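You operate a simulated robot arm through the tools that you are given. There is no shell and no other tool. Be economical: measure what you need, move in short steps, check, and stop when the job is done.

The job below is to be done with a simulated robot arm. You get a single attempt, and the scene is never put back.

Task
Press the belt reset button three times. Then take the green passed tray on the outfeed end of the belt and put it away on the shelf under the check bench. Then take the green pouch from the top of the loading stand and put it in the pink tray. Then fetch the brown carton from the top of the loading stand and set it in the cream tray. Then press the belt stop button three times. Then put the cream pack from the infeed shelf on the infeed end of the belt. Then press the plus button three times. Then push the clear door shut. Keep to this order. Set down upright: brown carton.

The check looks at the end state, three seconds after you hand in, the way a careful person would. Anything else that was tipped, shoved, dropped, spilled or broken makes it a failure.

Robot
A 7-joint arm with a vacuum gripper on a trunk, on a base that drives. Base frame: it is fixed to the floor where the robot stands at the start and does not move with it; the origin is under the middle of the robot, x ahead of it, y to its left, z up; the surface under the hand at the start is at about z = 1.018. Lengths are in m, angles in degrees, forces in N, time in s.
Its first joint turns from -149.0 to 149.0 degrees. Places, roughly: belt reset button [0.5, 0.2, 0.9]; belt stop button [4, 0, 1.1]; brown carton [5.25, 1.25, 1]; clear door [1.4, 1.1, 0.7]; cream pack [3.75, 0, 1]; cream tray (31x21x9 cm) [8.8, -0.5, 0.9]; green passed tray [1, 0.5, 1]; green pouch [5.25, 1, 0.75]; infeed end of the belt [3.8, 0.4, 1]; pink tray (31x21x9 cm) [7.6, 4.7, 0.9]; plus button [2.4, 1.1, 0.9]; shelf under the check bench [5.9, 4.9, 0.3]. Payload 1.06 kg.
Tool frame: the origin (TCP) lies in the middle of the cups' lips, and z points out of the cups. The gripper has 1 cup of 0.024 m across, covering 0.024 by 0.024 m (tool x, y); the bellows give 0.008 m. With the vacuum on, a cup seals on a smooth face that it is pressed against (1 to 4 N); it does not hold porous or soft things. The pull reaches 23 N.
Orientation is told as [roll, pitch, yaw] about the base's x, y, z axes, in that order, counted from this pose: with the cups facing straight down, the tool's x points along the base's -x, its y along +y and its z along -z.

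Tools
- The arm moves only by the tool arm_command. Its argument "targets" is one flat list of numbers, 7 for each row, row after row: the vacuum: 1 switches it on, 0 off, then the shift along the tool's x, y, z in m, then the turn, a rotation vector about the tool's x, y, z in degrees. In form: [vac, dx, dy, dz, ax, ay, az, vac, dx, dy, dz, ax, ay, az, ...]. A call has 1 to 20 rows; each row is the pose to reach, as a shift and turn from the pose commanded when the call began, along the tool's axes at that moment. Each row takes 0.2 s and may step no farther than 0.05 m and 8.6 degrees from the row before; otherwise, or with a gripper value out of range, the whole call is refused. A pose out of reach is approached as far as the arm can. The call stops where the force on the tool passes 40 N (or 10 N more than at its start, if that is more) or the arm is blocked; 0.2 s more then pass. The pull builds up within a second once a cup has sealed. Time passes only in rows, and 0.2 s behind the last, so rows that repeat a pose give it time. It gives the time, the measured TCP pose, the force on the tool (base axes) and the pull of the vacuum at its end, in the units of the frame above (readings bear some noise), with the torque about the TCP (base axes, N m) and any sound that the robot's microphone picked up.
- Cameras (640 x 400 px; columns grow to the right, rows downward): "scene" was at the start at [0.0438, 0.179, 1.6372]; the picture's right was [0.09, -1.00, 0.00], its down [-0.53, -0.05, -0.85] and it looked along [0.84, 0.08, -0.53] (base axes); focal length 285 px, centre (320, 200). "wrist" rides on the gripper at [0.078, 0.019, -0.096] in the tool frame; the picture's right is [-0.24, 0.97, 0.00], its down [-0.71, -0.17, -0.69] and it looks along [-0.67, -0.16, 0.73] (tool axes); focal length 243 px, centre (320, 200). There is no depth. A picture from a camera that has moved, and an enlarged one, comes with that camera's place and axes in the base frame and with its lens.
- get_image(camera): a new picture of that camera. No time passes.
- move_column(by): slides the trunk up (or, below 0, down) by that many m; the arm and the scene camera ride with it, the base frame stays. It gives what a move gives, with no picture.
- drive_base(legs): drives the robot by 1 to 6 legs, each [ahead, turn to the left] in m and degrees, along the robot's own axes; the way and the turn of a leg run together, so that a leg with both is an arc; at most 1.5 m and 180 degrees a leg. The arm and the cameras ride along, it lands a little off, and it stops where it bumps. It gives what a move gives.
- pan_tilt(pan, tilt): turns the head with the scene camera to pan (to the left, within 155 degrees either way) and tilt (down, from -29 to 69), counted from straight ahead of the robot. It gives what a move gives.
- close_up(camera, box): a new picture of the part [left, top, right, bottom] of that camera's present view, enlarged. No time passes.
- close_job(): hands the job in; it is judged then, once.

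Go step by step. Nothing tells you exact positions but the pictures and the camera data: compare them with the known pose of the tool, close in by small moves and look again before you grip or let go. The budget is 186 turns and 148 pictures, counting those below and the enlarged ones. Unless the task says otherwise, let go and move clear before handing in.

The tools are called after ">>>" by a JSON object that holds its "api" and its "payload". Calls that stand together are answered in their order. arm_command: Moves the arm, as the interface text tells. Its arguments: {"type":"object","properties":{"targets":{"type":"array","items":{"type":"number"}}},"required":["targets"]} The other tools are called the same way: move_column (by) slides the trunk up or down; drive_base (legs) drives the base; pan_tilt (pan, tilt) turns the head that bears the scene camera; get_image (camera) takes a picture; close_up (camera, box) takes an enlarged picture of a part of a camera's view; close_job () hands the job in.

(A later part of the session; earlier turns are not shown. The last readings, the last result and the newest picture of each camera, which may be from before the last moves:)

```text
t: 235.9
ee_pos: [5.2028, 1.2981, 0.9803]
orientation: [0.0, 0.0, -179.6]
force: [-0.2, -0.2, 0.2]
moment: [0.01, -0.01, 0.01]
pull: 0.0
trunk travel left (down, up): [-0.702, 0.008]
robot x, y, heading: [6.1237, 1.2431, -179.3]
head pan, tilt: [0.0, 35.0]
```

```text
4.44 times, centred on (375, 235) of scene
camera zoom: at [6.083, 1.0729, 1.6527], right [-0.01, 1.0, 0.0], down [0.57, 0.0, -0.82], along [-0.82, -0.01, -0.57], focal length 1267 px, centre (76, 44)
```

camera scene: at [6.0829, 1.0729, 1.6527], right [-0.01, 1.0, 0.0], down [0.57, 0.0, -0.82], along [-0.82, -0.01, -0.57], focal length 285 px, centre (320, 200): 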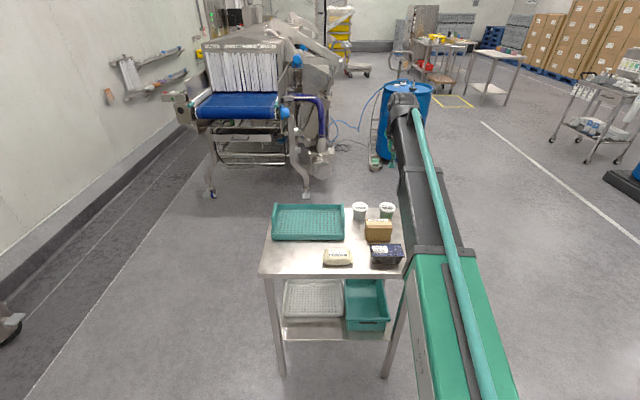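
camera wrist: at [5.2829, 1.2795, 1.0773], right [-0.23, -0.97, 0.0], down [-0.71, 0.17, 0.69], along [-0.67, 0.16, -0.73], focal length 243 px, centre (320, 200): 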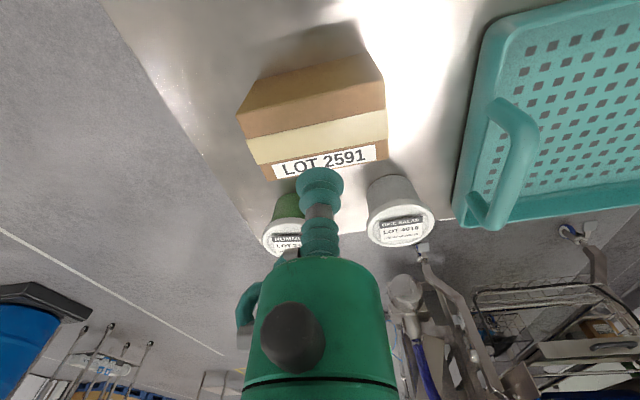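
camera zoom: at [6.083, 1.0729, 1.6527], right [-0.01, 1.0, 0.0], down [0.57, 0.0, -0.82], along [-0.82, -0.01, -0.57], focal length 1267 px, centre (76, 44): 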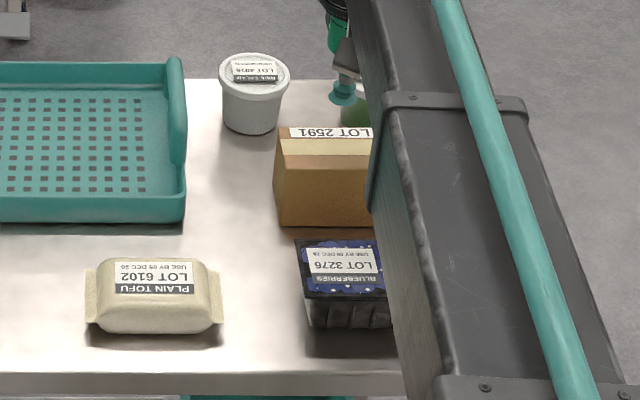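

Aligned with the tape. Descend with vacuum on.

>>> {"api": "arm_command", "payload": {"targets": [1, 0.004, -0.001, 0.03, 0, 0, 0, 1, 0.004, -0.001, 0.042, 0, 0, 0, 1, 0.004, -0.001, 0.048, 0, 0, 0, 1, 0.004, -0.001, 0.053, 0, 0, 0, 1, 0.004, -0.001, 0.053, 0, 0, 0]}}

```text
t: 237.2
ee_pos: [5.2092, 1.2968, 0.9272]
orientation: [0.0, 0.0, -179.7]
force: [-1.0, 0.0, 0.5]
moment: [0.0, 0.01, 0.01]
pull: 0.1
trunk travel left (down, up): [-0.702, 0.008]
robot x, y, heading: [6.1276, 1.2411, -179.7]
head pan, tilt: [0.0, 35.0]
```

>>> {"api": "arm_command", "payload": {"targets": [1, 0, 0, 0.003, 0, 0, 0, 1, 0, 0, 0.006, 0, 0, 0, 1, 0, 0, 0.006, 0, 0, 0, 1, 0, 0, 0.006, 0, 0, 0]}}

>>> {"api": "get_image", "payload": {"camera": "wrist"}}

```text
t: 238.2
ee_pos: [5.2078, 1.2998, 0.9211]
orientation: [0.0, 0.0, -179.7]
force: [0.4, 0.1, 0.1]
moment: [-0.02, 0.01, 0.0]
pull: 22.7
trunk travel left (down, up): [-0.702, 0.008]
robot x, y, heading: [6.1233, 1.2453, -179.3]
head pan, tilt: [0.0, 35.0]
```

```text
75 pictures are left
camera wrist: at [5.2869, 1.28, 1.0175], right [-0.23, -0.97, 0.0], down [-0.71, 0.17, 0.68], along [-0.67, 0.16, -0.73], focal length 243 px, centre (320, 200)
```

wrist: 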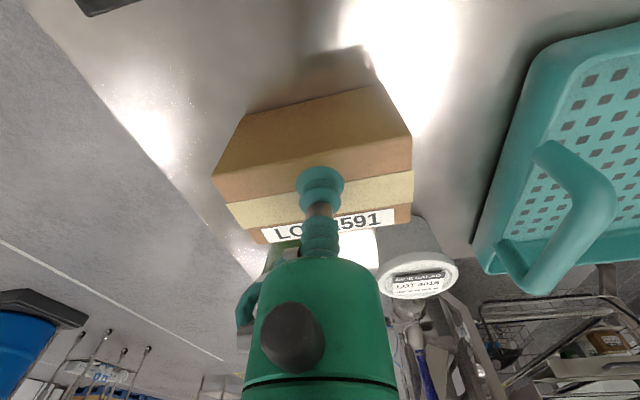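

Sealed. Lift high and turn toward the cream tray's bench.

>>> {"api": "arm_command", "payload": {"targets": [1, 0, 0, -0.01, 0, 0, 0, 1, 0, 0, -0.03, 0, 0, 0, 1, 0, 0, -0.07, 0, 0, 0, 1, 0, 0, -0.12, 0, 0, 0, 1, 0, 0, -0.17, 0, 0, 0, 1, 0.02, 0, -0.21, 0, 0, 0, 1, 0.05, 0, -0.25, 0, 0, 0, 1, 0.08, 0, -0.28, 0, 0, 0, 1, 0.12, 0, -0.31, 0, 0, 0]}}

>>> {"api": "drive_base", "payload": {"legs": [[0, 150]]}}

>>> {"api": "pan_tilt", "payload": {"pan": 0, "tilt": 20}}

>>> {"api": "get_image", "payload": {"camera": "scene"}}

```text
t: 240.2
ee_pos: [5.3315, 1.2937, 1.2329]
orientation: [0.0, 0.0, -179.8]
force: [0.2, 0.3, -2.7]
moment: [-0.02, 0.01, 0.0]
pull: 22.2
trunk travel left (down, up): [-0.702, 0.008]
robot x, y, heading: [6.1281, 1.2423, -179.6]
head pan, tilt: [0.0, 35.0]
```

```text
t: 246.7
ee_pos: [6.7811, 0.7891, 1.2324]
orientation: [0.0, -0.1, -30.6]
force: [-0.1, 0.1, -3.2]
moment: [0.01, 0.0, 0.0]
pull: 22.7
trunk travel left (down, up): [-0.702, 0.008]
robot x, y, heading: [6.1231, 1.2445, -30.1]
head pan, tilt: [0.0, 35.0]
```

```text
t: 247.5
ee_pos: [6.7813, 0.79, 1.2323]
orientation: [0.0, 0.0, -30.5]
force: [0.0, 0.4, -2.2]
moment: [-0.01, 0.02, -0.01]
pull: 22.6
trunk travel left (down, up): [-0.702, 0.008]
robot x, y, heading: [6.1251, 1.2441, -30.2]
head pan, tilt: [0.0, 20.0]
```

```text
74 pictures are left
camera scene: at [6.2523, 1.3656, 1.6765], right [-0.51, -0.86, 0.0], down [-0.3, 0.17, -0.94], along [0.81, -0.47, -0.34], focal length 285 px, centre (320, 200)
```

scene: 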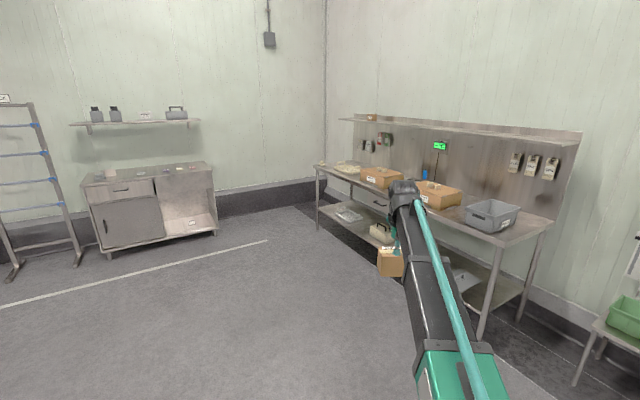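

The cream tray is at the far-left end of the wall bench (~(8.8,−0.5)). Drive over to face it.

>>> {"api": "drive_base", "payload": {"legs": [[0, 22.8], [1.4, 0], [1.25, 0], [0, -82.6], [0.3, 0]]}}

>>> {"api": "pan_tilt", "payload": {"pan": 0, "tilt": 30}}

>>> {"api": "get_image", "payload": {"camera": "scene"}}

>>> {"api": "get_image", "payload": {"camera": "wrist"}}

```text
t: 266.7
ee_pos: [8.75, -0.1552, 1.2318]
orientation: [0.0, 0.0, -87.0]
force: [0.5, -0.3, -2.3]
moment: [0.02, -0.02, -0.02]
pull: 23.1
trunk travel left (down, up): [-0.702, 0.008]
robot x, y, heading: [8.7635, 0.6417, -86.9]
head pan, tilt: [0.0, 20.0]
```

```text
t: 267.4
ee_pos: [8.7494, -0.1537, 1.2316]
orientation: [0.0, 0.0, -87.0]
force: [0.8, 0.4, -2.7]
moment: [0.01, 0.01, -0.02]
pull: 23.3
trunk travel left (down, up): [-0.702, 0.008]
robot x, y, heading: [8.7677, 0.6444, -86.9]
head pan, tilt: [0.0, 30.0]
```

```text
73 pictures are left
camera scene: at [8.9368, 0.608, 1.6605], right [-1.0, -0.05, 0.0], down [-0.03, 0.5, -0.87], along [0.05, -0.86, -0.5], focal length 285 px, centre (320, 200)
```

scene: 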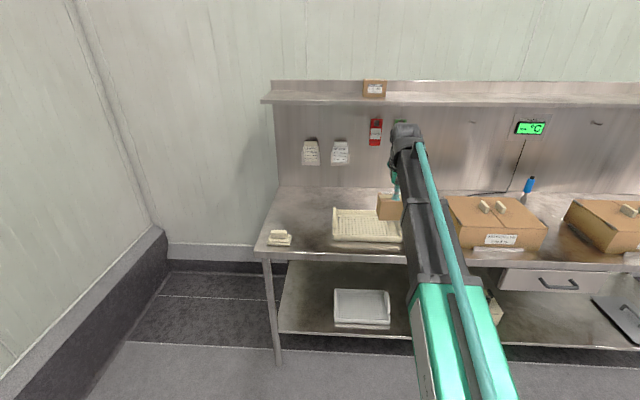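

```text
72 pictures are left
camera wrist: at [8.7648, -0.0745, 1.3286], right [0.98, -0.18, 0.0], down [-0.13, -0.72, 0.68], along [-0.13, -0.67, -0.73], focal length 243 px, centre (320, 200)
```

wrist: 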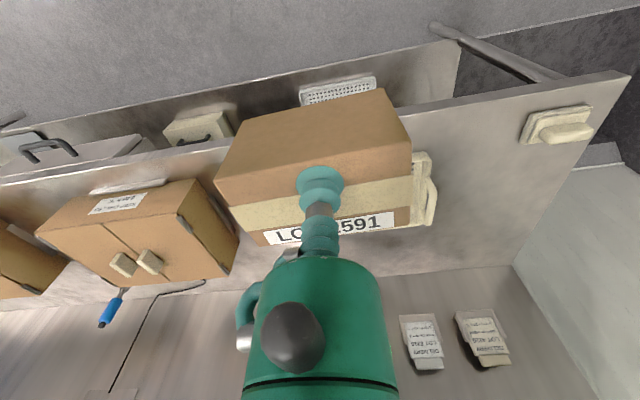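

Cream tray centre estimated (8.78, −0.455), long side along x. Drive 0.22 m ahead and look again.

>>> {"api": "drive_base", "payload": {"legs": [[0.22, 0]]}}

>>> {"api": "pan_tilt", "payload": {"pan": 0, "tilt": 38}}

>>> {"api": "get_image", "payload": {"camera": "scene"}}

>>> {"api": "get_image", "payload": {"camera": "wrist"}}

```text
t: 269.1
ee_pos: [8.758, -0.3793, 1.2306]
orientation: [0.0, 0.1, -87.3]
force: [-0.3, -0.8, -2.9]
moment: [0.03, -0.02, 0.02]
pull: 23.1
trunk travel left (down, up): [-0.702, 0.008]
robot x, y, heading: [8.7764, 0.4222, -87.0]
head pan, tilt: [0.0, 30.0]
```

```text
t: 269.8
ee_pos: [8.7579, -0.3782, 1.2318]
orientation: [-0.1, 0.0, -87.2]
force: [-0.1, -0.8, -2.4]
moment: [0.04, -0.02, 0.02]
pull: 22.5
trunk travel left (down, up): [-0.702, 0.008]
robot x, y, heading: [8.7784, 0.4198, -87.0]
head pan, tilt: [0.0, 38.0]
```

```text
71 pictures are left
camera scene: at [8.9483, 0.3872, 1.6482], right [-1.0, -0.05, 0.0], down [-0.03, 0.61, -0.79], along [0.04, -0.79, -0.62], focal length 285 px, centre (320, 200)
```

scene: 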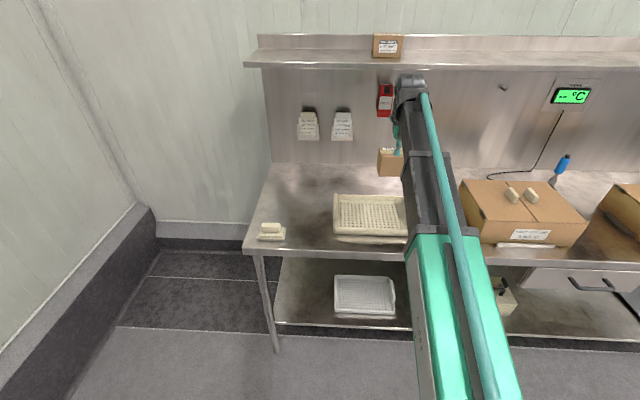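

```text
70 pictures are left
camera wrist: at [8.7738, -0.2987, 1.3285], right [0.98, -0.19, 0.0], down [-0.14, -0.72, 0.68], along [-0.13, -0.67, -0.73], focal length 243 px, centre (320, 200)
```

wrist: 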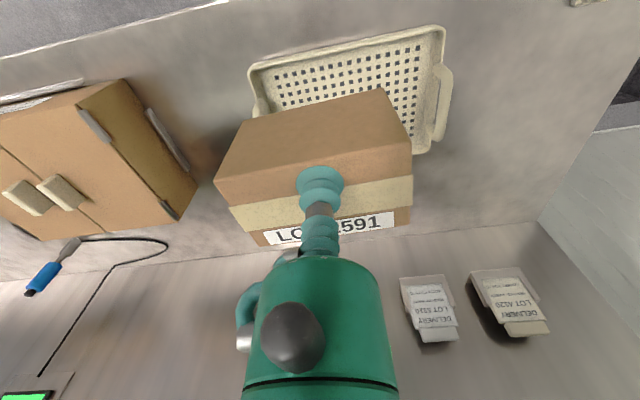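

Tray centre refined to (8.79, −0.484). Move over and descend partway.

>>> {"api": "arm_command", "payload": {"targets": [1, -0.036, 0.009, 0, 0, 0, 0, 1, -0.072, 0.018, 0, 0, 0, 0, 1, -0.1075, 0.027, 0, 0, 0, 0, 1, -0.1075, 0.027, 0.05, 0, 0, 0, 1, -0.1075, 0.027, 0.1, 0, 0, 0, 1, -0.1075, 0.027, 0.15, 0, 0, 0, 1, -0.1075, 0.027, 0.19, 0, 0, 0, 1, -0.1075, 0.027, 0.19, 0, 0, 0]}}

>>> {"api": "get_image", "payload": {"camera": "wrist"}}

>>> {"api": "close_up", "payload": {"camera": "scene", "box": [300, 130, 460, 250]}}

```text
t: 271.6
ee_pos: [8.7926, -0.4828, 1.0398]
orientation: [0.0, 0.0, -87.2]
force: [-1.2, 0.0, -2.9]
moment: [0.01, -0.01, -0.01]
pull: 23.2
trunk travel left (down, up): [-0.702, 0.008]
robot x, y, heading: [8.7771, 0.4173, -87.1]
head pan, tilt: [0.0, 38.0]
```

```text
69 pictures are left
camera wrist: at [8.8067, -0.403, 1.1371], right [0.98, -0.19, 0.0], down [-0.14, -0.72, 0.69], along [-0.13, -0.67, -0.73], focal length 243 px, centre (320, 200)
```

wrist: 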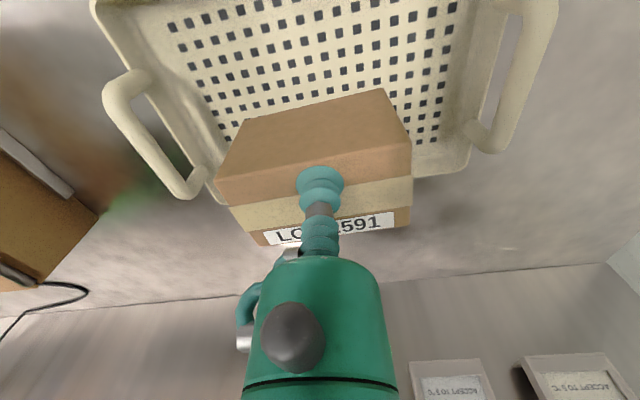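

```text
3.33 times, centred on (380, 190) of scene
camera zoom: at [8.9484, 0.3874, 1.6481], right [-1.0, -0.05, 0.0], down [-0.03, 0.61, -0.79], along [0.04, -0.79, -0.62], focal length 950 px, centre (120, 233)
```

zoom: 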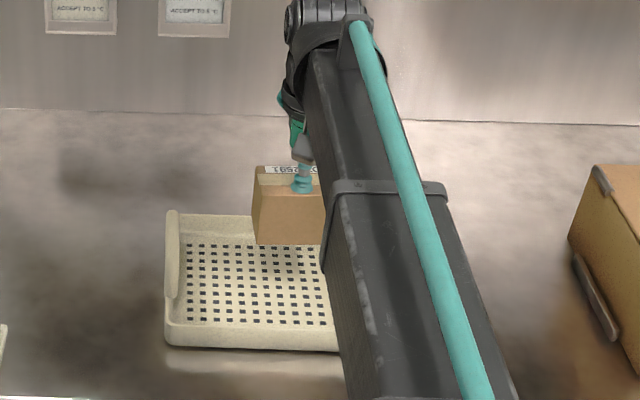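

Lined up with the tray middle. Descend gently.

>>> {"api": "arm_command", "payload": {"targets": [1, 0, 0, 0.03, 0, 0, 0, 1, 0, 0, 0.045, 0, 0, 0, 1, 0, 0, 0.053, 0, 0, 0, 1, 0, 0, 0.053, 0, 0, 0]}}

>>> {"api": "get_image", "payload": {"camera": "wrist"}}

```text
t: 272.6
ee_pos: [8.789, -0.4849, 0.9899]
orientation: [0.1, 0.0, -87.1]
force: [0.3, 0.4, -1.8]
moment: [0.03, 0.0, -0.01]
pull: 22.5
trunk travel left (down, up): [-0.702, 0.008]
robot x, y, heading: [8.7782, 0.4175, -86.9]
head pan, tilt: [0.0, 38.0]
```

```text
67 pictures are left
camera wrist: at [8.8057, -0.405, 1.0857], right [0.98, -0.19, 0.0], down [-0.14, -0.72, 0.68], along [-0.13, -0.67, -0.73], focal length 243 px, centre (320, 200)
```

wrist: 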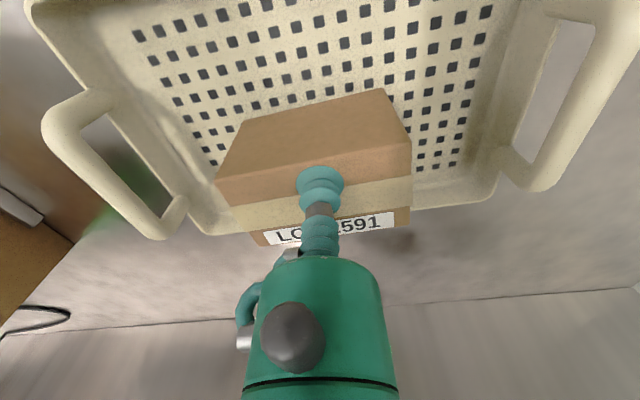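

>>> {"api": "arm_command", "payload": {"targets": [1, 0, 0, 0.004, 0, 0, 0, 1, 0, 0, 0.008, 0, 0, 0, 1, 0, 0, 0.012, 0, 0, 0, 1, 0, 0, 0.012, 0, 0, 0]}}

```text
t: 273.6
ee_pos: [8.7901, -0.4832, 0.9772]
orientation: [0.0, 0.1, -87.2]
force: [-0.4, -0.2, -2.3]
moment: [0.04, -0.01, 0.0]
pull: 23.0
trunk travel left (down, up): [-0.702, 0.008]
robot x, y, heading: [8.7762, 0.4202, -87.2]
head pan, tilt: [0.0, 38.0]
```

>>> {"api": "arm_command", "payload": {"targets": [1, 0, 0, 0.004, 0, 0, 0, 1, 0, 0, 0.008, 0, 0, 0, 1, 0, 0, 0.012, 0, 0, 0, 1, 0, 0, 0.012, 0, 0, 0]}}

```text
t: 274.6
ee_pos: [8.7904, -0.4842, 0.9655]
orientation: [0.0, 0.0, -87.1]
force: [0.1, 0.0, -2.5]
moment: [0.04, -0.04, 0.0]
pull: 23.1
trunk travel left (down, up): [-0.702, 0.008]
robot x, y, heading: [8.7779, 0.4184, -86.9]
head pan, tilt: [0.0, 38.0]
```

>>> {"api": "arm_command", "payload": {"targets": [1, 0, 0, 0.004, 0, 0, 0, 1, 0, 0, 0.007, 0, 0, 0, 1, 0, 0, 0.007, 0, 0, 0]}}

>>> {"api": "get_image", "payload": {"camera": "wrist"}}

```text
t: 275.4
ee_pos: [8.7908, -0.4828, 0.9588]
orientation: [0.0, 0.0, -87.2]
force: [0.2, -0.2, -1.6]
moment: [0.01, -0.01, -0.03]
pull: 22.7
trunk travel left (down, up): [-0.702, 0.008]
robot x, y, heading: [8.7801, 0.4133, -87.0]
head pan, tilt: [0.0, 38.0]
```

```text
66 pictures are left
camera wrist: at [8.8062, -0.4039, 1.0548], right [0.98, -0.19, 0.0], down [-0.14, -0.72, 0.69], along [-0.13, -0.67, -0.73], focal length 243 px, centre (320, 200)
```

wrist: 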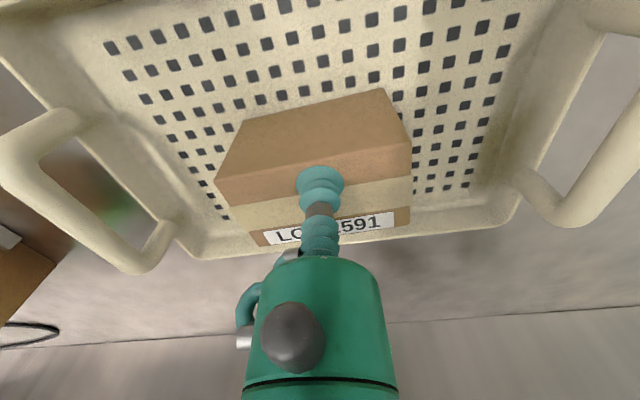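

>>> {"api": "arm_command", "payload": {"targets": [1, 0, 0, 0.004, 0, 0, 0, 1, 0, 0, 0.008, 0, 0, 0, 1, 0, 0, 0.008, 0, 0, 0]}}

```text
t: 276.2
ee_pos: [8.7907, -0.4821, 0.952]
orientation: [0.1, -0.1, -87.2]
force: [0.5, -1.5, 17.5]
moment: [-0.04, 0.02, 0.01]
pull: 23.0
trunk travel left (down, up): [-0.702, 0.008]
robot x, y, heading: [8.7813, 0.4213, -86.9]
head pan, tilt: [0.0, 38.0]
```

Contact. Ease, release and lift.

>>> {"api": "arm_command", "payload": {"targets": [1, 0, 0, -0.004, 0, 0, 0, 0, 0, 0, -0.004, 0, 0, 0, 0, 0, 0, -0.004, 0, 0, 0, 0, 0, 0, -0.004, 0, 0, 0, 0, 0, 0, -0.004, 0, 0, 0, 0, 0, 0, -0.015, 0, 0, 0, 0, 0, 0, -0.05, 0, 0, 0, 0, 0, 0, -0.1, 0, 0, 0, 0, 0.02, 0, -0.145, 0, 0, 0, 0, 0.04, 0, -0.19, 0, 0, 0, 0, 0.06, 0, -0.23, 0, 0, 0, 0, 0.09, 0, -0.26, 0, 0, 0]}}

>>> {"api": "get_image", "payload": {"camera": "wrist"}}

```text
t: 278.8
ee_pos: [8.7863, -0.3943, 1.21]
orientation: [-0.1, 0.0, -87.2]
force: [-0.4, -0.5, -0.7]
moment: [0.0, 0.03, -0.02]
pull: 0.0
trunk travel left (down, up): [-0.702, 0.008]
robot x, y, heading: [8.7743, 0.4199, -87.1]
head pan, tilt: [0.0, 38.0]
```

```text
65 pictures are left
camera wrist: at [8.8011, -0.3139, 1.3073], right [0.98, -0.19, 0.0], down [-0.14, -0.72, 0.69], along [-0.13, -0.67, -0.73], focal length 243 px, centre (320, 200)
```

wrist: 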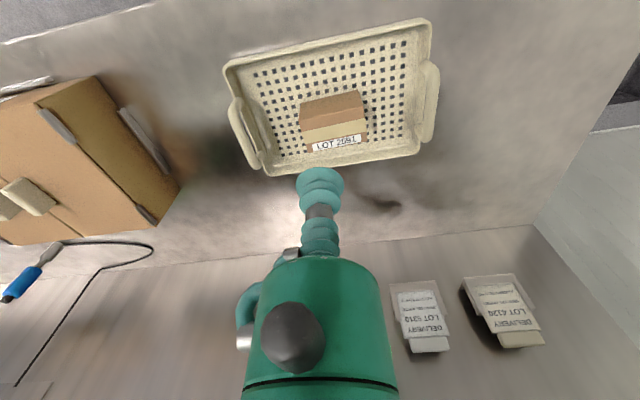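

The carton stands upright in the cream tray. Next the infeed end of the belt: back off, and drive to its approach lane.

>>> {"api": "drive_base", "payload": {"legs": [[-0.4, 0], [0, -78.3], [1.35, 0], [1.3, 0], [0, -14.7]]}}

>>> {"api": "pan_tilt", "payload": {"pan": 0, "tilt": 22}}

>>> {"api": "get_image", "payload": {"camera": "scene"}}

```text
t: 297.9
ee_pos: [5.3981, 0.1482, 1.2093]
orientation: [0.0, 0.0, -179.3]
force: [-0.6, 0.1, -0.5]
moment: [-0.02, -0.02, 0.0]
pull: 0.1
trunk travel left (down, up): [-0.702, 0.008]
robot x, y, heading: [6.2143, 0.1301, -179.0]
head pan, tilt: [0.0, 38.0]
```

```text
t: 298.7
ee_pos: [5.3994, 0.1486, 1.2104]
orientation: [0.0, 0.0, -179.2]
force: [0.5, -0.1, -0.8]
moment: [0.01, 0.02, -0.02]
pull: 0.1
trunk travel left (down, up): [-0.702, 0.008]
robot x, y, heading: [6.214, 0.1301, -178.9]
head pan, tilt: [0.0, 22.0]
```

```text
64 pictures are left
camera scene: at [6.1673, -0.0411, 1.6732], right [-0.02, 1.0, 0.0], down [0.38, 0.01, -0.93], along [-0.93, -0.02, -0.38], focal length 285 px, centre (320, 200)
```

scene: 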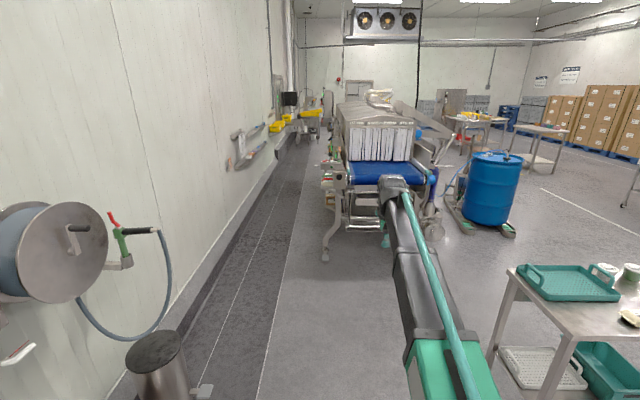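

>>> {"api": "close_up", "payload": {"camera": "scene", "box": [300, 90, 460, 270]}}

```text
2.22 times, centred on (380, 180) of scene
camera zoom: at [6.1673, -0.0411, 1.6732], right [-0.02, 1.0, 0.0], down [0.38, 0.01, -0.93], along [-0.93, -0.02, -0.38], focal length 634 px, centre (187, 244)
```

zoom: 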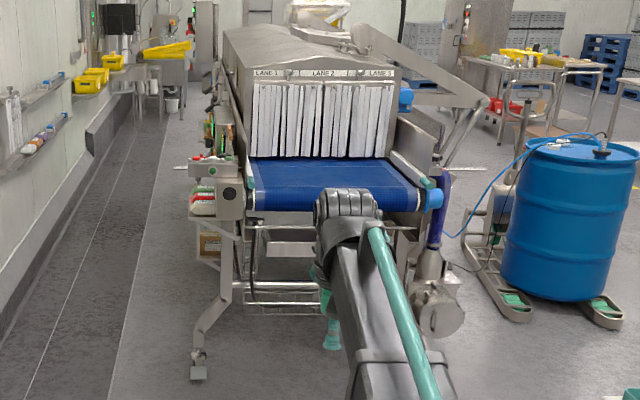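

The stop button and infeed shelf are on the conveyor's −y side. I drive 1 m closer and look.

>>> {"api": "drive_base", "payload": {"legs": [[0, 12], [1.0, 0], [0, -12]]}}

>>> {"api": "pan_tilt", "payload": {"pan": 0, "tilt": 28}}

>>> {"api": "get_image", "payload": {"camera": "scene"}}

>>> {"api": "close_up", "payload": {"camera": "scene", "box": [240, 130, 440, 290]}}

```text
t: 305.5
ee_pos: [4.4251, -0.0621, 1.2105]
orientation: [0.0, 0.0, -180.0]
force: [-0.6, -0.3, -0.8]
moment: [-0.03, -0.04, 0.03]
pull: 0.0
trunk travel left (down, up): [-0.702, 0.008]
robot x, y, heading: [5.237, -0.0884, -179.5]
head pan, tilt: [0.0, 22.0]
```

```text
t: 306.1
ee_pos: [4.4235, -0.0611, 1.2095]
orientation: [0.0, 0.0, -179.9]
force: [-0.1, -0.1, 0.6]
moment: [-0.03, 0.03, 0.01]
pull: 0.1
trunk travel left (down, up): [-0.702, 0.008]
robot x, y, heading: [5.2386, -0.0871, -179.9]
head pan, tilt: [0.0, 28.0]
```

```text
62 pictures are left
camera scene: at [5.1919, -0.2593, 1.6637], right [0.0, 1.0, 0.0], down [0.47, 0.0, -0.88], along [-0.88, 0.0, -0.47], focal length 285 px, centre (320, 200)
```

scene: 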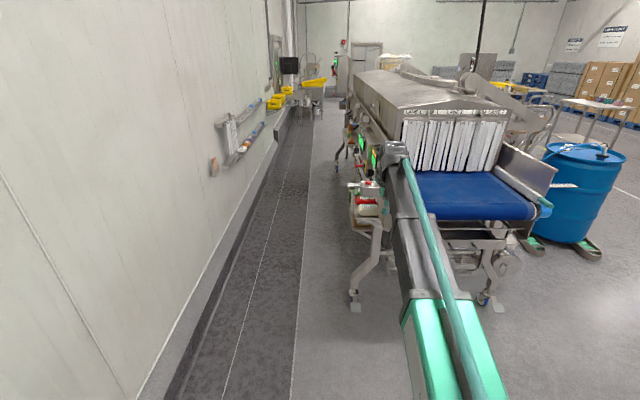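

```text
2.50 times, centred on (340, 210) of scene
camera zoom: at [5.1919, -0.2593, 1.6637], right [0.0, 1.0, 0.0], down [0.47, 0.0, -0.88], along [-0.88, 0.0, -0.47], focal length 713 px, centre (270, 175)
```

zoom: 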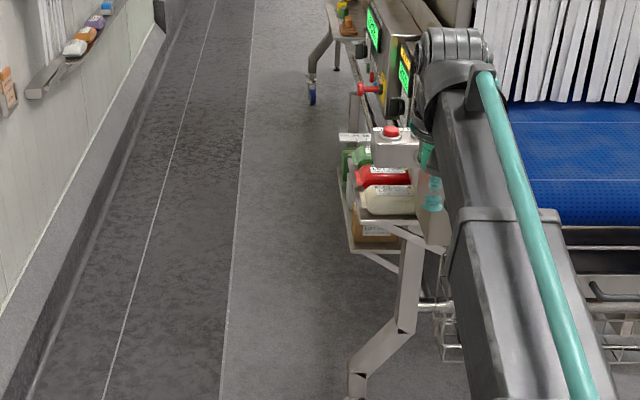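

A red mushroom/push button is on top of a box near (4.0, −0.03, 1.12), facing up. I zoom to read its label.

>>> {"api": "close_up", "payload": {"camera": "scene", "box": [340, 160, 420, 240]}}

>>> {"api": "get_image", "payload": {"camera": "wrist"}}

```text
5.00 times, centred on (380, 200) of scene
camera zoom: at [5.1919, -0.2593, 1.6637], right [0.0, 1.0, 0.0], down [0.47, 0.0, -0.88], along [-0.88, 0.0, -0.47], focal length 1426 px, centre (20, 200)
```

zoom: 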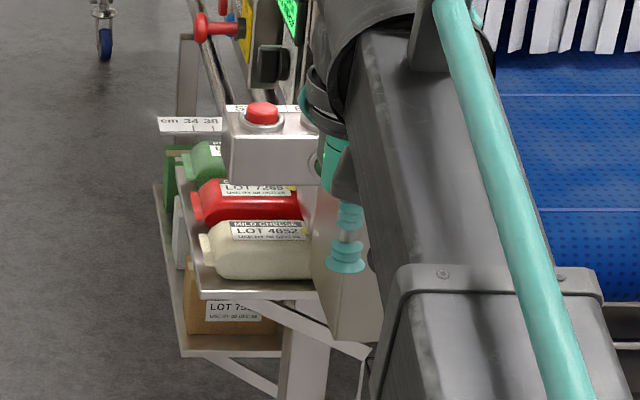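

```text
59 pictures are left
camera wrist: at [4.5024, -0.0796, 1.3065], right [-0.23, -0.97, 0.0], down [-0.71, 0.17, 0.69], along [-0.67, 0.16, -0.73], focal length 243 px, centre (320, 200)
```

wrist: 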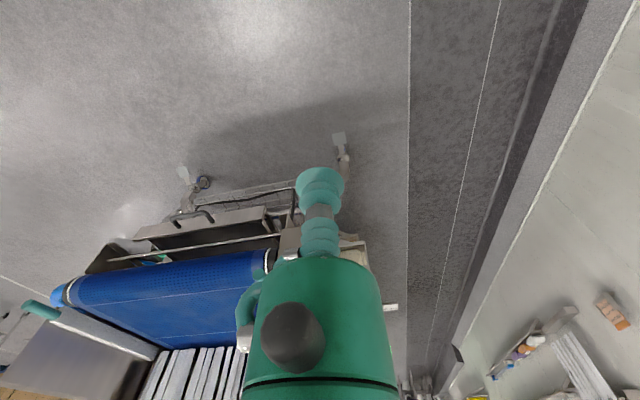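

The label reads "S…" (STOP). Drive 0.33 m closer, then look with the wrist camera.

>>> {"api": "drive_base", "payload": {"legs": [[0.33, 0]]}}

>>> {"api": "get_image", "payload": {"camera": "wrist"}}

>>> {"api": "get_image", "payload": {"camera": "scene"}}

```text
t: 308.3
ee_pos: [4.0887, -0.0705, 1.2094]
orientation: [0.0, 0.1, -179.3]
force: [-0.3, -0.1, 0.3]
moment: [0.0, -0.04, 0.0]
pull: 0.1
trunk travel left (down, up): [-0.702, 0.008]
robot x, y, heading: [4.9035, -0.0922, -179.4]
head pan, tilt: [0.0, 28.0]
```

```text
58 pictures are left
camera wrist: at [4.1663, -0.0877, 1.3059], right [-0.23, -0.97, 0.0], down [-0.71, 0.16, 0.68], along [-0.67, 0.16, -0.73], focal length 243 px, centre (320, 200)
```

wrist: 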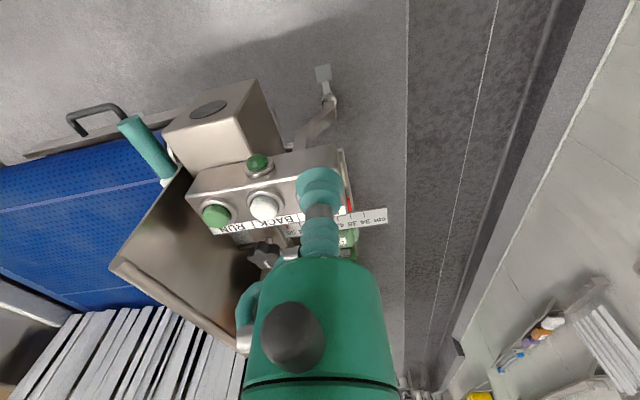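

```text
57 pictures are left
camera scene: at [4.8569, -0.2625, 1.6636], right [-0.01, 1.0, 0.0], down [0.47, 0.01, -0.88], along [-0.88, -0.01, -0.47], focal length 285 px, centre (320, 200)
```

scene: 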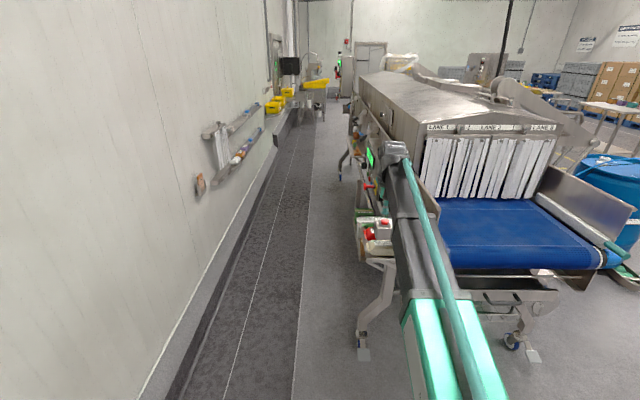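

The red button is hidden behind the cup in this view. Zoom the scene view to triangulate.

>>> {"api": "close_up", "payload": {"camera": "scene", "box": [340, 190, 420, 270]}}

>>> {"api": "close_up", "payload": {"camera": "wrist", "box": [170, 130, 410, 280]}}

```text
5.00 times, centred on (380, 230) of scene
camera zoom: at [4.8569, -0.2625, 1.6636], right [-0.01, 1.0, 0.0], down [0.47, 0.01, -0.88], along [-0.88, -0.01, -0.47], focal length 1426 px, centre (20, 50)
```

zoom: 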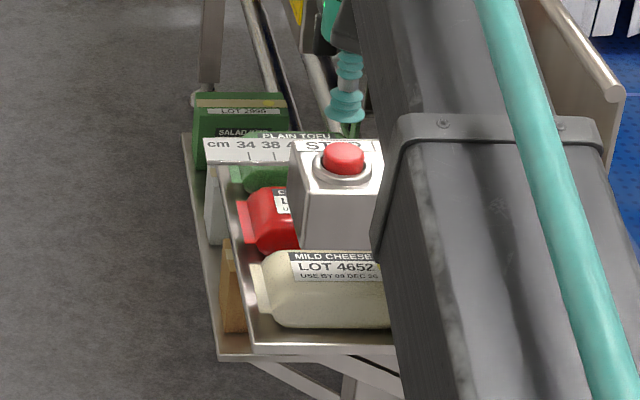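

```text
2.67 times, centred on (290, 205) of wrist
camera zoom: at [4.1663, -0.0877, 1.3059], right [-0.23, -0.97, 0.0], down [-0.71, 0.16, 0.68], along [-0.67, 0.16, -0.73], focal length 647 px, centre (400, 187)
```

zoom: 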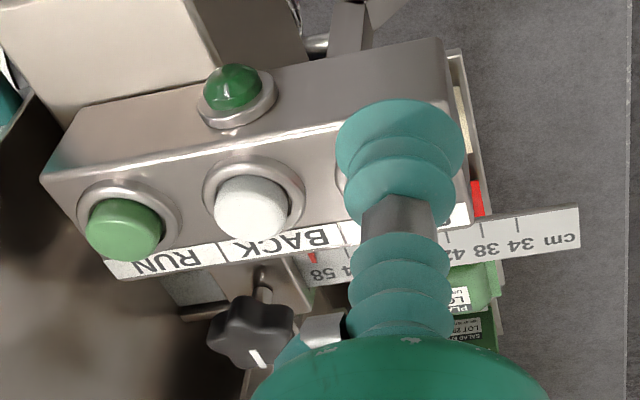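

STOP button top at (4.007, −0.043, 1.127), facing up. Move above it and verify.

>>> {"api": "arm_command", "payload": {"targets": [0, -0.041, -0.0135, 0, 0, 0, 0, 0, -0.082, -0.0275, 0, 0, 0, 0, 0, -0.082, -0.0275, 0.035, 0, 0, 0, 0, -0.082, -0.0275, 0.05, 0, 0, 0, 0, -0.082, -0.0275, 0.05, 0, 0, 0]}}

>>> {"api": "close_up", "payload": {"camera": "wrist", "box": [200, 80, 440, 230]}}

>>> {"api": "close_up", "payload": {"camera": "scene", "box": [340, 190, 420, 270]}}

```text
t: 309.5
ee_pos: [4.0088, -0.0412, 1.1622]
orientation: [0.0, 0.0, -179.4]
force: [0.7, 0.0, 0.7]
moment: [-0.02, 0.0, 0.01]
pull: 0.0
trunk travel left (down, up): [-0.702, 0.008]
robot x, y, heading: [4.9006, -0.097, -179.2]
head pan, tilt: [0.0, 28.0]
```

```text
2.67 times, centred on (320, 155) of wrist
camera zoom: at [4.0866, -0.0591, 1.2581], right [-0.23, -0.97, 0.0], down [-0.71, 0.16, 0.69], along [-0.67, 0.16, -0.73], focal length 647 px, centre (320, 320)
```

zoom: 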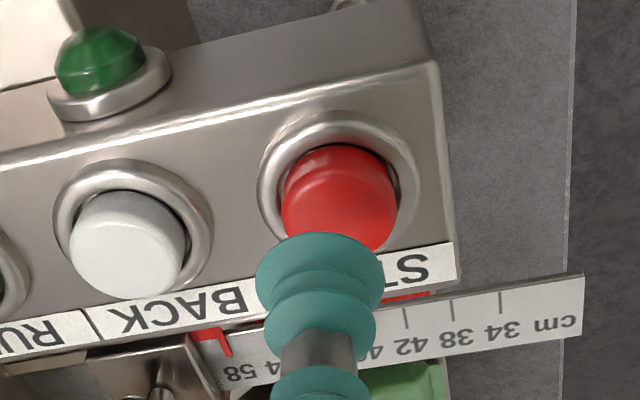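

```text
5.00 times, centred on (380, 230) of scene
camera zoom: at [4.858, -0.2625, 1.6637], right [-0.01, 1.0, 0.0], down [0.47, 0.01, -0.88], along [-0.88, -0.01, -0.47], focal length 1426 px, centre (20, 50)
```

zoom: 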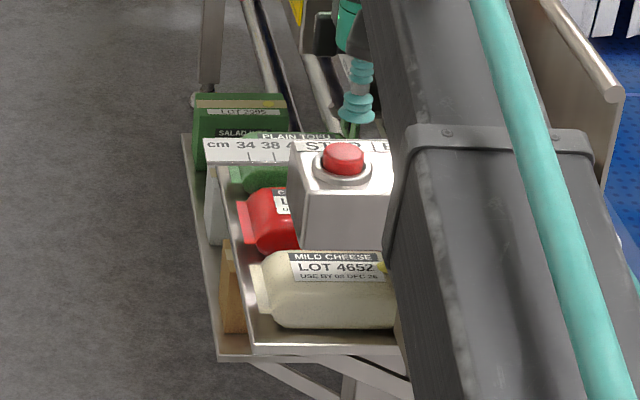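

Aligned. First STOP press.

>>> {"api": "arm_command", "payload": {"targets": [0, -0.007, 0.001, 0.02, 0, 0, 0, 0, -0.007, 0.001, 0.03, 0, 0, 0, 0, -0.007, 0.001, 0.036, 0, 0, 0, 0, -0.007, 0.001, 0.042, 0, 0, 0]}}

```text
t: 310.5
ee_pos: [3.9994, -0.043, 1.1193]
orientation: [0.1, 0.0, -179.5]
force: [-0.2, -0.7, 2.4]
moment: [0.01, -0.02, -0.04]
pull: 0.0
trunk travel left (down, up): [-0.702, 0.008]
robot x, y, heading: [4.9032, -0.0936, -179.4]
head pan, tilt: [0.0, 28.0]
```

>>> {"api": "arm_command", "payload": {"targets": [0, 0, 0, 0.004, 0, 0, 0, 0, 0, 0, 0.008, 0, 0, 0, 0, 0, 0, 0.012, 0, 0, 0]}}

```text
t: 311.3
ee_pos: [3.9997, -0.0432, 1.1081]
orientation: [0.0, -0.1, -179.4]
force: [-6.3, 0.3, 17.8]
moment: [0.01, -0.12, -0.02]
pull: 0.0
trunk travel left (down, up): [-0.702, 0.008]
robot x, y, heading: [4.904, -0.092, -179.2]
head pan, tilt: [0.0, 28.0]
heard: click
```

Click 1. Release, press again twice.

>>> {"api": "arm_command", "payload": {"targets": [0, 0, 0, -0.015, 0, 0, 0, 0, 0, 0, -0.025, 0, 0, 0, 0, 0, 0, -0.025, 0, 0, 0]}}

>>> {"api": "arm_command", "payload": {"targets": [0, 0, 0, 0.014, 0, 0, 0, 0, 0, 0, 0.02, 0, 0, 0, 0, 0, 0, 0.026, 0, 0, 0]}}

>>> {"api": "arm_command", "payload": {"targets": [0, 0, 0, -0.015, 0, 0, 0, 0, 0, 0, -0.026, 0, 0, 0, 0, 0, 0, -0.026, 0, 0, 0]}}

```text
t: 312.1
ee_pos: [4.0004, -0.0437, 1.1313]
orientation: [0.0, -0.1, -179.6]
force: [0.3, -0.4, 0.1]
moment: [-0.03, -0.01, 0.0]
pull: 0.1
trunk travel left (down, up): [-0.702, 0.008]
robot x, y, heading: [4.9012, -0.0908, -179.3]
head pan, tilt: [0.0, 28.0]
```

```text
t: 312.9
ee_pos: [3.9992, -0.0425, 1.1085]
orientation: [0.0, -0.3, -179.5]
force: [-4.4, 0.5, 20.4]
moment: [-0.04, -0.09, 0.02]
pull: 0.0
trunk travel left (down, up): [-0.702, 0.008]
robot x, y, heading: [4.9031, -0.0941, -179.4]
head pan, tilt: [0.0, 28.0]
heard: click
```

```text
t: 313.7
ee_pos: [4.0003, -0.0446, 1.1318]
orientation: [0.0, 0.0, -179.4]
force: [0.6, -0.5, -0.4]
moment: [-0.01, 0.0, 0.0]
pull: 0.0
trunk travel left (down, up): [-0.702, 0.008]
robot x, y, heading: [4.902, -0.0949, -179.4]
head pan, tilt: [0.0, 28.0]
```

Click 2. Third press, then lift clear.

>>> {"api": "arm_command", "payload": {"targets": [0, 0, 0, 0.014, 0, 0, 0, 0, 0, 0, 0.02, 0, 0, 0, 0, 0, 0, 0.026, 0, 0, 0]}}

>>> {"api": "arm_command", "payload": {"targets": [0, 0, 0, -0.015, 0, 0, 0, 0, 0, 0, -0.05, 0, 0, 0, 0, 0.04, 0, -0.08, 0, 0, 0, 0, 0.08, 0, -0.1, 0, 0, 0, 0, 0.12, 0, -0.1, 0, 0, 0, 0, 0.16, 0, -0.1, 0, 0, 0, 0, 0.2, 0, -0.1, 0, 0, 0]}}

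>>> {"api": "get_image", "payload": {"camera": "wrist"}}

>>> {"api": "close_up", "payload": {"camera": "scene", "box": [330, 190, 450, 270]}}

```text
t: 314.5
ee_pos: [3.9998, -0.0446, 1.1073]
orientation: [0.0, 0.0, -179.4]
force: [-3.8, -0.8, 22.5]
moment: [0.03, -0.09, 0.02]
pull: 0.1
trunk travel left (down, up): [-0.702, 0.008]
robot x, y, heading: [4.9012, -0.0908, -179.4]
head pan, tilt: [0.0, 28.0]
heard: click
```

```text
t: 316.1
ee_pos: [4.2013, -0.0413, 1.207]
orientation: [0.0, -0.1, -179.5]
force: [-0.1, 0.1, 0.6]
moment: [-0.03, -0.02, -0.02]
pull: 0.0
trunk travel left (down, up): [-0.702, 0.008]
robot x, y, heading: [4.9013, -0.0965, -179.3]
head pan, tilt: [0.0, 28.0]
```

```text
52 pictures are left
camera wrist: at [4.2798, -0.0591, 1.3041], right [-0.23, -0.97, 0.0], down [-0.71, 0.16, 0.69], along [-0.67, 0.16, -0.73], focal length 243 px, centre (320, 200)
```

wrist: 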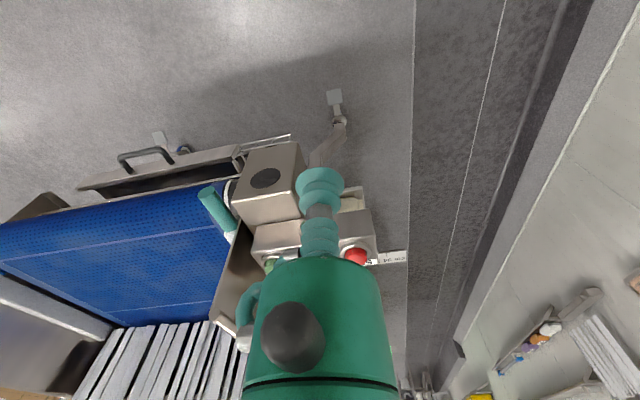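

```text
5.00 times, centred on (390, 230) of scene
camera zoom: at [4.8586, -0.2625, 1.6637], right [-0.01, 1.0, 0.0], down [0.47, 0.01, -0.88], along [-0.88, -0.01, -0.47], focal length 1426 px, centre (-30, 50)
```

zoom: 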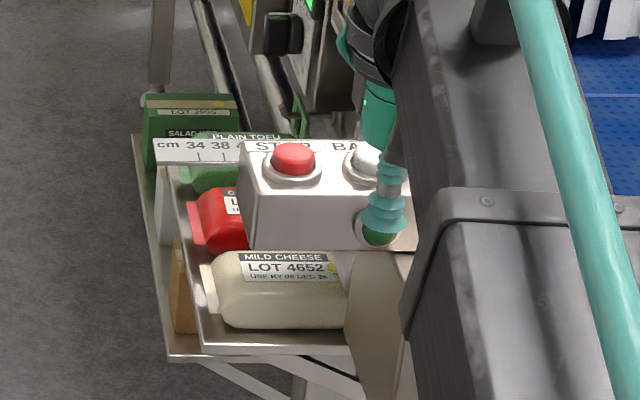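

Three STOP clicks. The cream pack ("MILD CHEESE") lies on the shelf below/in front of the button box. I reposition the wrist camera for a better view of it.

>>> {"api": "arm_command", "payload": {"targets": [0, 0.03, 0.03, 0.03, 0, 0, 0, 0, 0.05, 0.06, 0.06, 0, 0, 0, 0, 0.07, 0.09, 0.09, 0, 0, 0, 0, 0.07, 0.12, 0.12, 0, 0, 0, 0, 0.07, 0.12, 0.12, 0, 0, 0]}}

>>> {"api": "get_image", "payload": {"camera": "wrist"}}

>>> {"api": "close_up", "payload": {"camera": "scene", "box": [330, 190, 450, 270]}}

```text
refused: row 1 steps farther than a row can; nothing moved
```

```text
50 pictures are left
camera wrist: at [4.2798, -0.0591, 1.3041], right [-0.23, -0.97, 0.0], down [-0.71, 0.16, 0.69], along [-0.67, 0.16, -0.73], focal length 243 px, centre (320, 200)
```

wrist: 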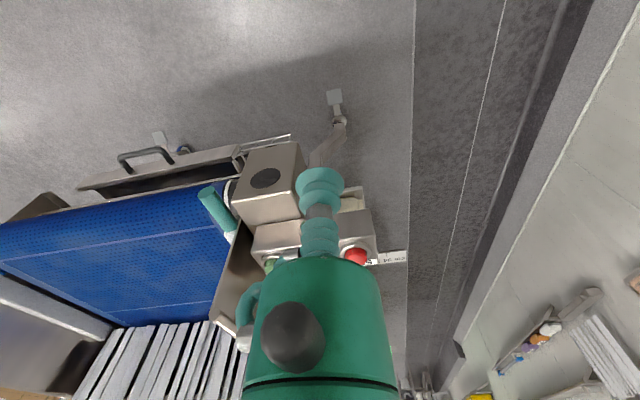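

```text
5.00 times, centred on (390, 230) of scene
camera zoom: at [4.8586, -0.2625, 1.6637], right [-0.01, 1.0, 0.0], down [0.47, 0.01, -0.88], along [-0.88, -0.01, -0.47], focal length 1426 px, centre (-30, 50)
```

zoom: 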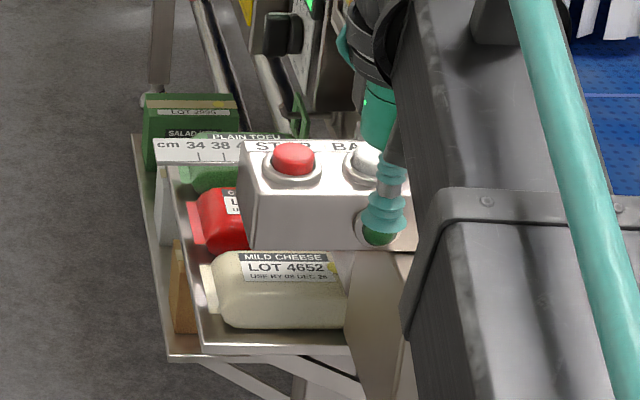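

I must avoid dependent pictures on refused moves; smaller steps now.

>>> {"api": "arm_command", "payload": {"targets": [0, 0.02, 0.025, 0.025, 0, 0, 0, 0, 0.035, 0.05, 0.05, 0, 0, 0, 0, 0.05, 0.075, 0.075, 0, 0, 0, 0, 0.065, 0.1, 0.1, 0, 0, 0, 0, 0.08, 0.125, 0.125, 0, 0, 0, 0, 0.08, 0.125, 0.125, 0, 0, 0]}}

>>> {"api": "get_image", "payload": {"camera": "wrist"}}

```text
t: 317.5
ee_pos: [4.2799, -0.1659, 1.08]
orientation: [0.0, 0.0, -179.6]
force: [0.2, 0.6, 0.0]
moment: [0.01, 0.0, 0.0]
pull: 0.0
trunk travel left (down, up): [-0.702, 0.008]
robot x, y, heading: [4.9017, -0.0924, -179.5]
head pan, tilt: [0.0, 28.0]
```

```text
48 pictures are left
camera wrist: at [4.3584, -0.1842, 1.1764], right [-0.23, -0.97, 0.0], down [-0.71, 0.16, 0.69], along [-0.67, 0.16, -0.73], focal length 243 px, centre (320, 200)
```

wrist: 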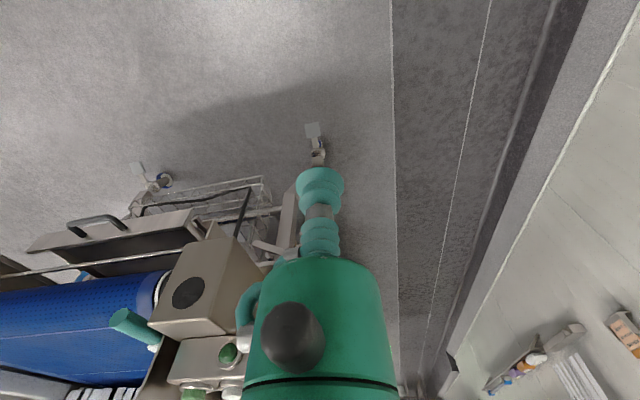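

From the two scene views the cream pack's label is near (3.83, 0.01, 0.895), lower and behind the button box. I raise the arm, drive 0.22 m nearer and look from above.

>>> {"api": "arm_command", "payload": {"targets": [0, 0, 0, -0.05, 0, 0, 0, 0, 0, 0, -0.1, 0, 0, 0, 0, 0, 0, -0.15, 0, 0, 0, 0, 0, 0, -0.18, 0, 0, 0]}}

>>> {"api": "drive_base", "payload": {"legs": [[0.22, 0]]}}

>>> {"api": "arm_command", "payload": {"targets": [0, -0.04, -0.02, 0, 0, 0, 0, 0, -0.08, -0.04, 0, 0, 0, 0, 0, -0.12, -0.06, 0, 0, 0, 0, 0, -0.16, -0.08, 0, 0, 0, 0, 0, -0.2, -0.08, 0, 0, 0, 0, 0, -0.2, -0.08, 0, 0, 0, 0]}}

>>> {"api": "get_image", "payload": {"camera": "wrist"}}

>>> {"api": "get_image", "payload": {"camera": "scene"}}

```text
t: 318.5
ee_pos: [4.2783, -0.1657, 1.2603]
orientation: [0.0, 0.0, -179.5]
force: [0.1, 0.1, 1.1]
moment: [-0.01, -0.02, -0.01]
pull: 0.2
trunk travel left (down, up): [-0.702, 0.008]
robot x, y, heading: [4.9015, -0.096, -179.3]
head pan, tilt: [0.0, 28.0]
```

```text
t: 320.2
ee_pos: [4.0552, -0.1692, 1.2601]
orientation: [0.0, 0.1, -179.5]
force: [-0.3, 0.2, 0.1]
moment: [0.01, 0.03, 0.03]
pull: 0.0
trunk travel left (down, up): [-0.702, 0.008]
robot x, y, heading: [4.68, -0.0962, -179.4]
head pan, tilt: [0.0, 28.0]
```

```text
t: 321.6
ee_pos: [3.8528, -0.0912, 1.258]
orientation: [-0.1, 0.0, -179.5]
force: [-0.4, 0.5, 0.2]
moment: [0.02, -0.02, 0.0]
pull: 0.1
trunk travel left (down, up): [-0.702, 0.008]
robot x, y, heading: [4.6777, -0.0923, -179.4]
head pan, tilt: [0.0, 28.0]
```

```text
47 pictures are left
camera wrist: at [3.9323, -0.1091, 1.3553], right [-0.23, -0.97, 0.0], down [-0.71, 0.16, 0.69], along [-0.67, 0.16, -0.73], focal length 243 px, centre (320, 200)
```

wrist: 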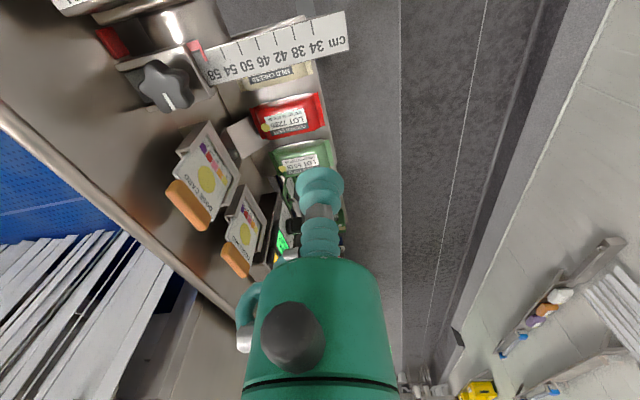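

```text
46 pictures are left
camera scene: at [4.6354, -0.2649, 1.6637], right [-0.01, 1.0, 0.0], down [0.47, 0.01, -0.88], along [-0.88, -0.01, -0.47], focal length 285 px, centre (320, 200)
```

scene: 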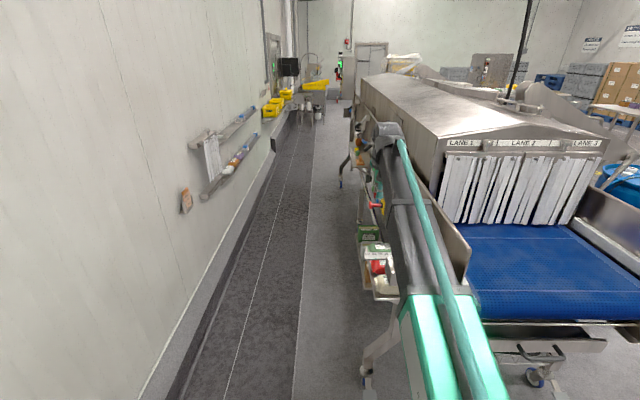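

The cream pack spans x≈3.80–3.87, centred near (3.834, 0.0), with the ruler (x 3.867–3.90, z 1.05) and button box right next to it. To get the forearm past the box I'll stand in the side lane and reach diagonally; first retract the arm and reposition.

>>> {"api": "arm_command", "payload": {"targets": [0, 0.04, 0, 0, 0, 0, 0, 0, 0.08, 0, 0, 0, 0, 0, 0, 0.12, 0, 0, 0, 0, 0, 0, 0.16, 0, 0, 0, 0, 0, 0, 0.2, 0, 0, 0, 0, 0, 0, 0.23, 0, 0, 0, 0, 0]}}

>>> {"api": "drive_base", "payload": {"legs": [[-0.5, 0], [0, 20], [1.0, 0], [0, -20]]}}

>>> {"api": "pan_tilt", "payload": {"pan": -60, "tilt": 55}}

>>> {"api": "get_image", "payload": {"camera": "scene"}}

```text
t: 323.1
ee_pos: [4.085, -0.0897, 1.2583]
orientation: [-0.1, -0.5, -179.7]
force: [-5.5, 1.0, -8.7]
moment: [0.01, 0.23, -0.01]
pull: 0.1
trunk travel left (down, up): [-0.702, 0.008]
robot x, y, heading: [4.6808, -0.0954, -179.5]
head pan, tilt: [0.0, 28.0]
stopped in row 6: the force on the tool passed its limit at 42 N (the readings are from after the stop); the commanded pose is now the measured one
```

```text
t: 333.1
ee_pos: [3.6275, -0.4391, 1.2574]
orientation: [-0.1, -0.4, -179.9]
force: [-10.1, 2.1, -25.2]
moment: [0.21, 0.97, -0.05]
pull: 0.0
trunk travel left (down, up): [-0.702, 0.008]
robot x, y, heading: [4.2206, -0.4472, -179.7]
head pan, tilt: [0.0, 28.0]
```

```text
t: 334.4
ee_pos: [3.6287, -0.4397, 1.2579]
orientation: [-0.1, -0.5, -179.9]
force: [-7.8, -0.3, -15.7]
moment: [0.16, 0.55, -0.11]
pull: 0.0
trunk travel left (down, up): [-0.702, 0.008]
robot x, y, heading: [4.2226, -0.4505, -179.6]
head pan, tilt: [-60.0, 55.0]
```

```text
45 pictures are left
camera scene: at [4.231, -0.555, 1.6245], right [0.86, 0.51, 0.0], down [0.41, -0.71, -0.57], along [-0.29, 0.5, -0.82], focal length 285 px, centre (320, 200)
```

scene: 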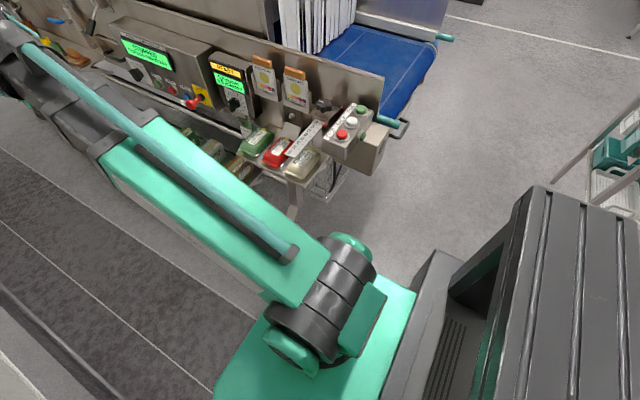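

The residual force is self-contact of the folded arm; I extend it a bit. From here the shelf is well visible, so I zoom in.

>>> {"api": "arm_command", "payload": {"targets": [0, -0.02, 0, 0, 0, 0, 0, 0, -0.05, 0, 0, 0, 0, 0, 0, -0.08, 0, 0, 0, 0, 0]}}

>>> {"api": "close_up", "payload": {"camera": "scene", "box": [220, 80, 400, 200]}}

```text
t: 335.2
ee_pos: [3.5443, -0.4382, 1.2584]
orientation: [0.0, -0.4, -179.9]
force: [0.3, -0.3, 0.4]
moment: [0.03, 0.01, 0.03]
pull: 0.1
trunk travel left (down, up): [-0.702, 0.008]
robot x, y, heading: [4.2184, -0.4483, -179.5]
head pan, tilt: [-60.0, 55.0]
```

```text
3.33 times, centred on (310, 140) of scene
camera zoom: at [4.2305, -0.555, 1.6244], right [0.86, 0.51, 0.0], down [0.41, -0.71, -0.57], along [-0.29, 0.49, -0.82], focal length 950 px, centre (353, 400)
```

zoom: 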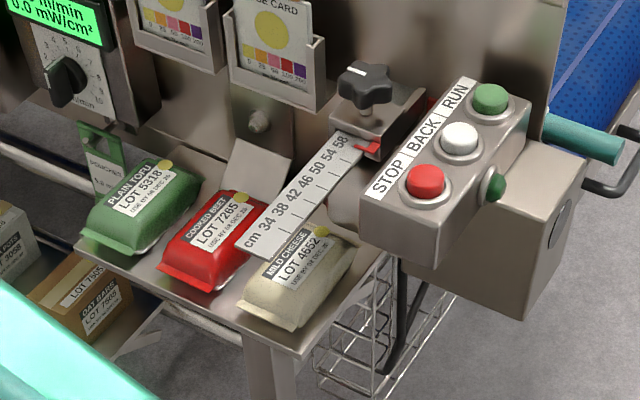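

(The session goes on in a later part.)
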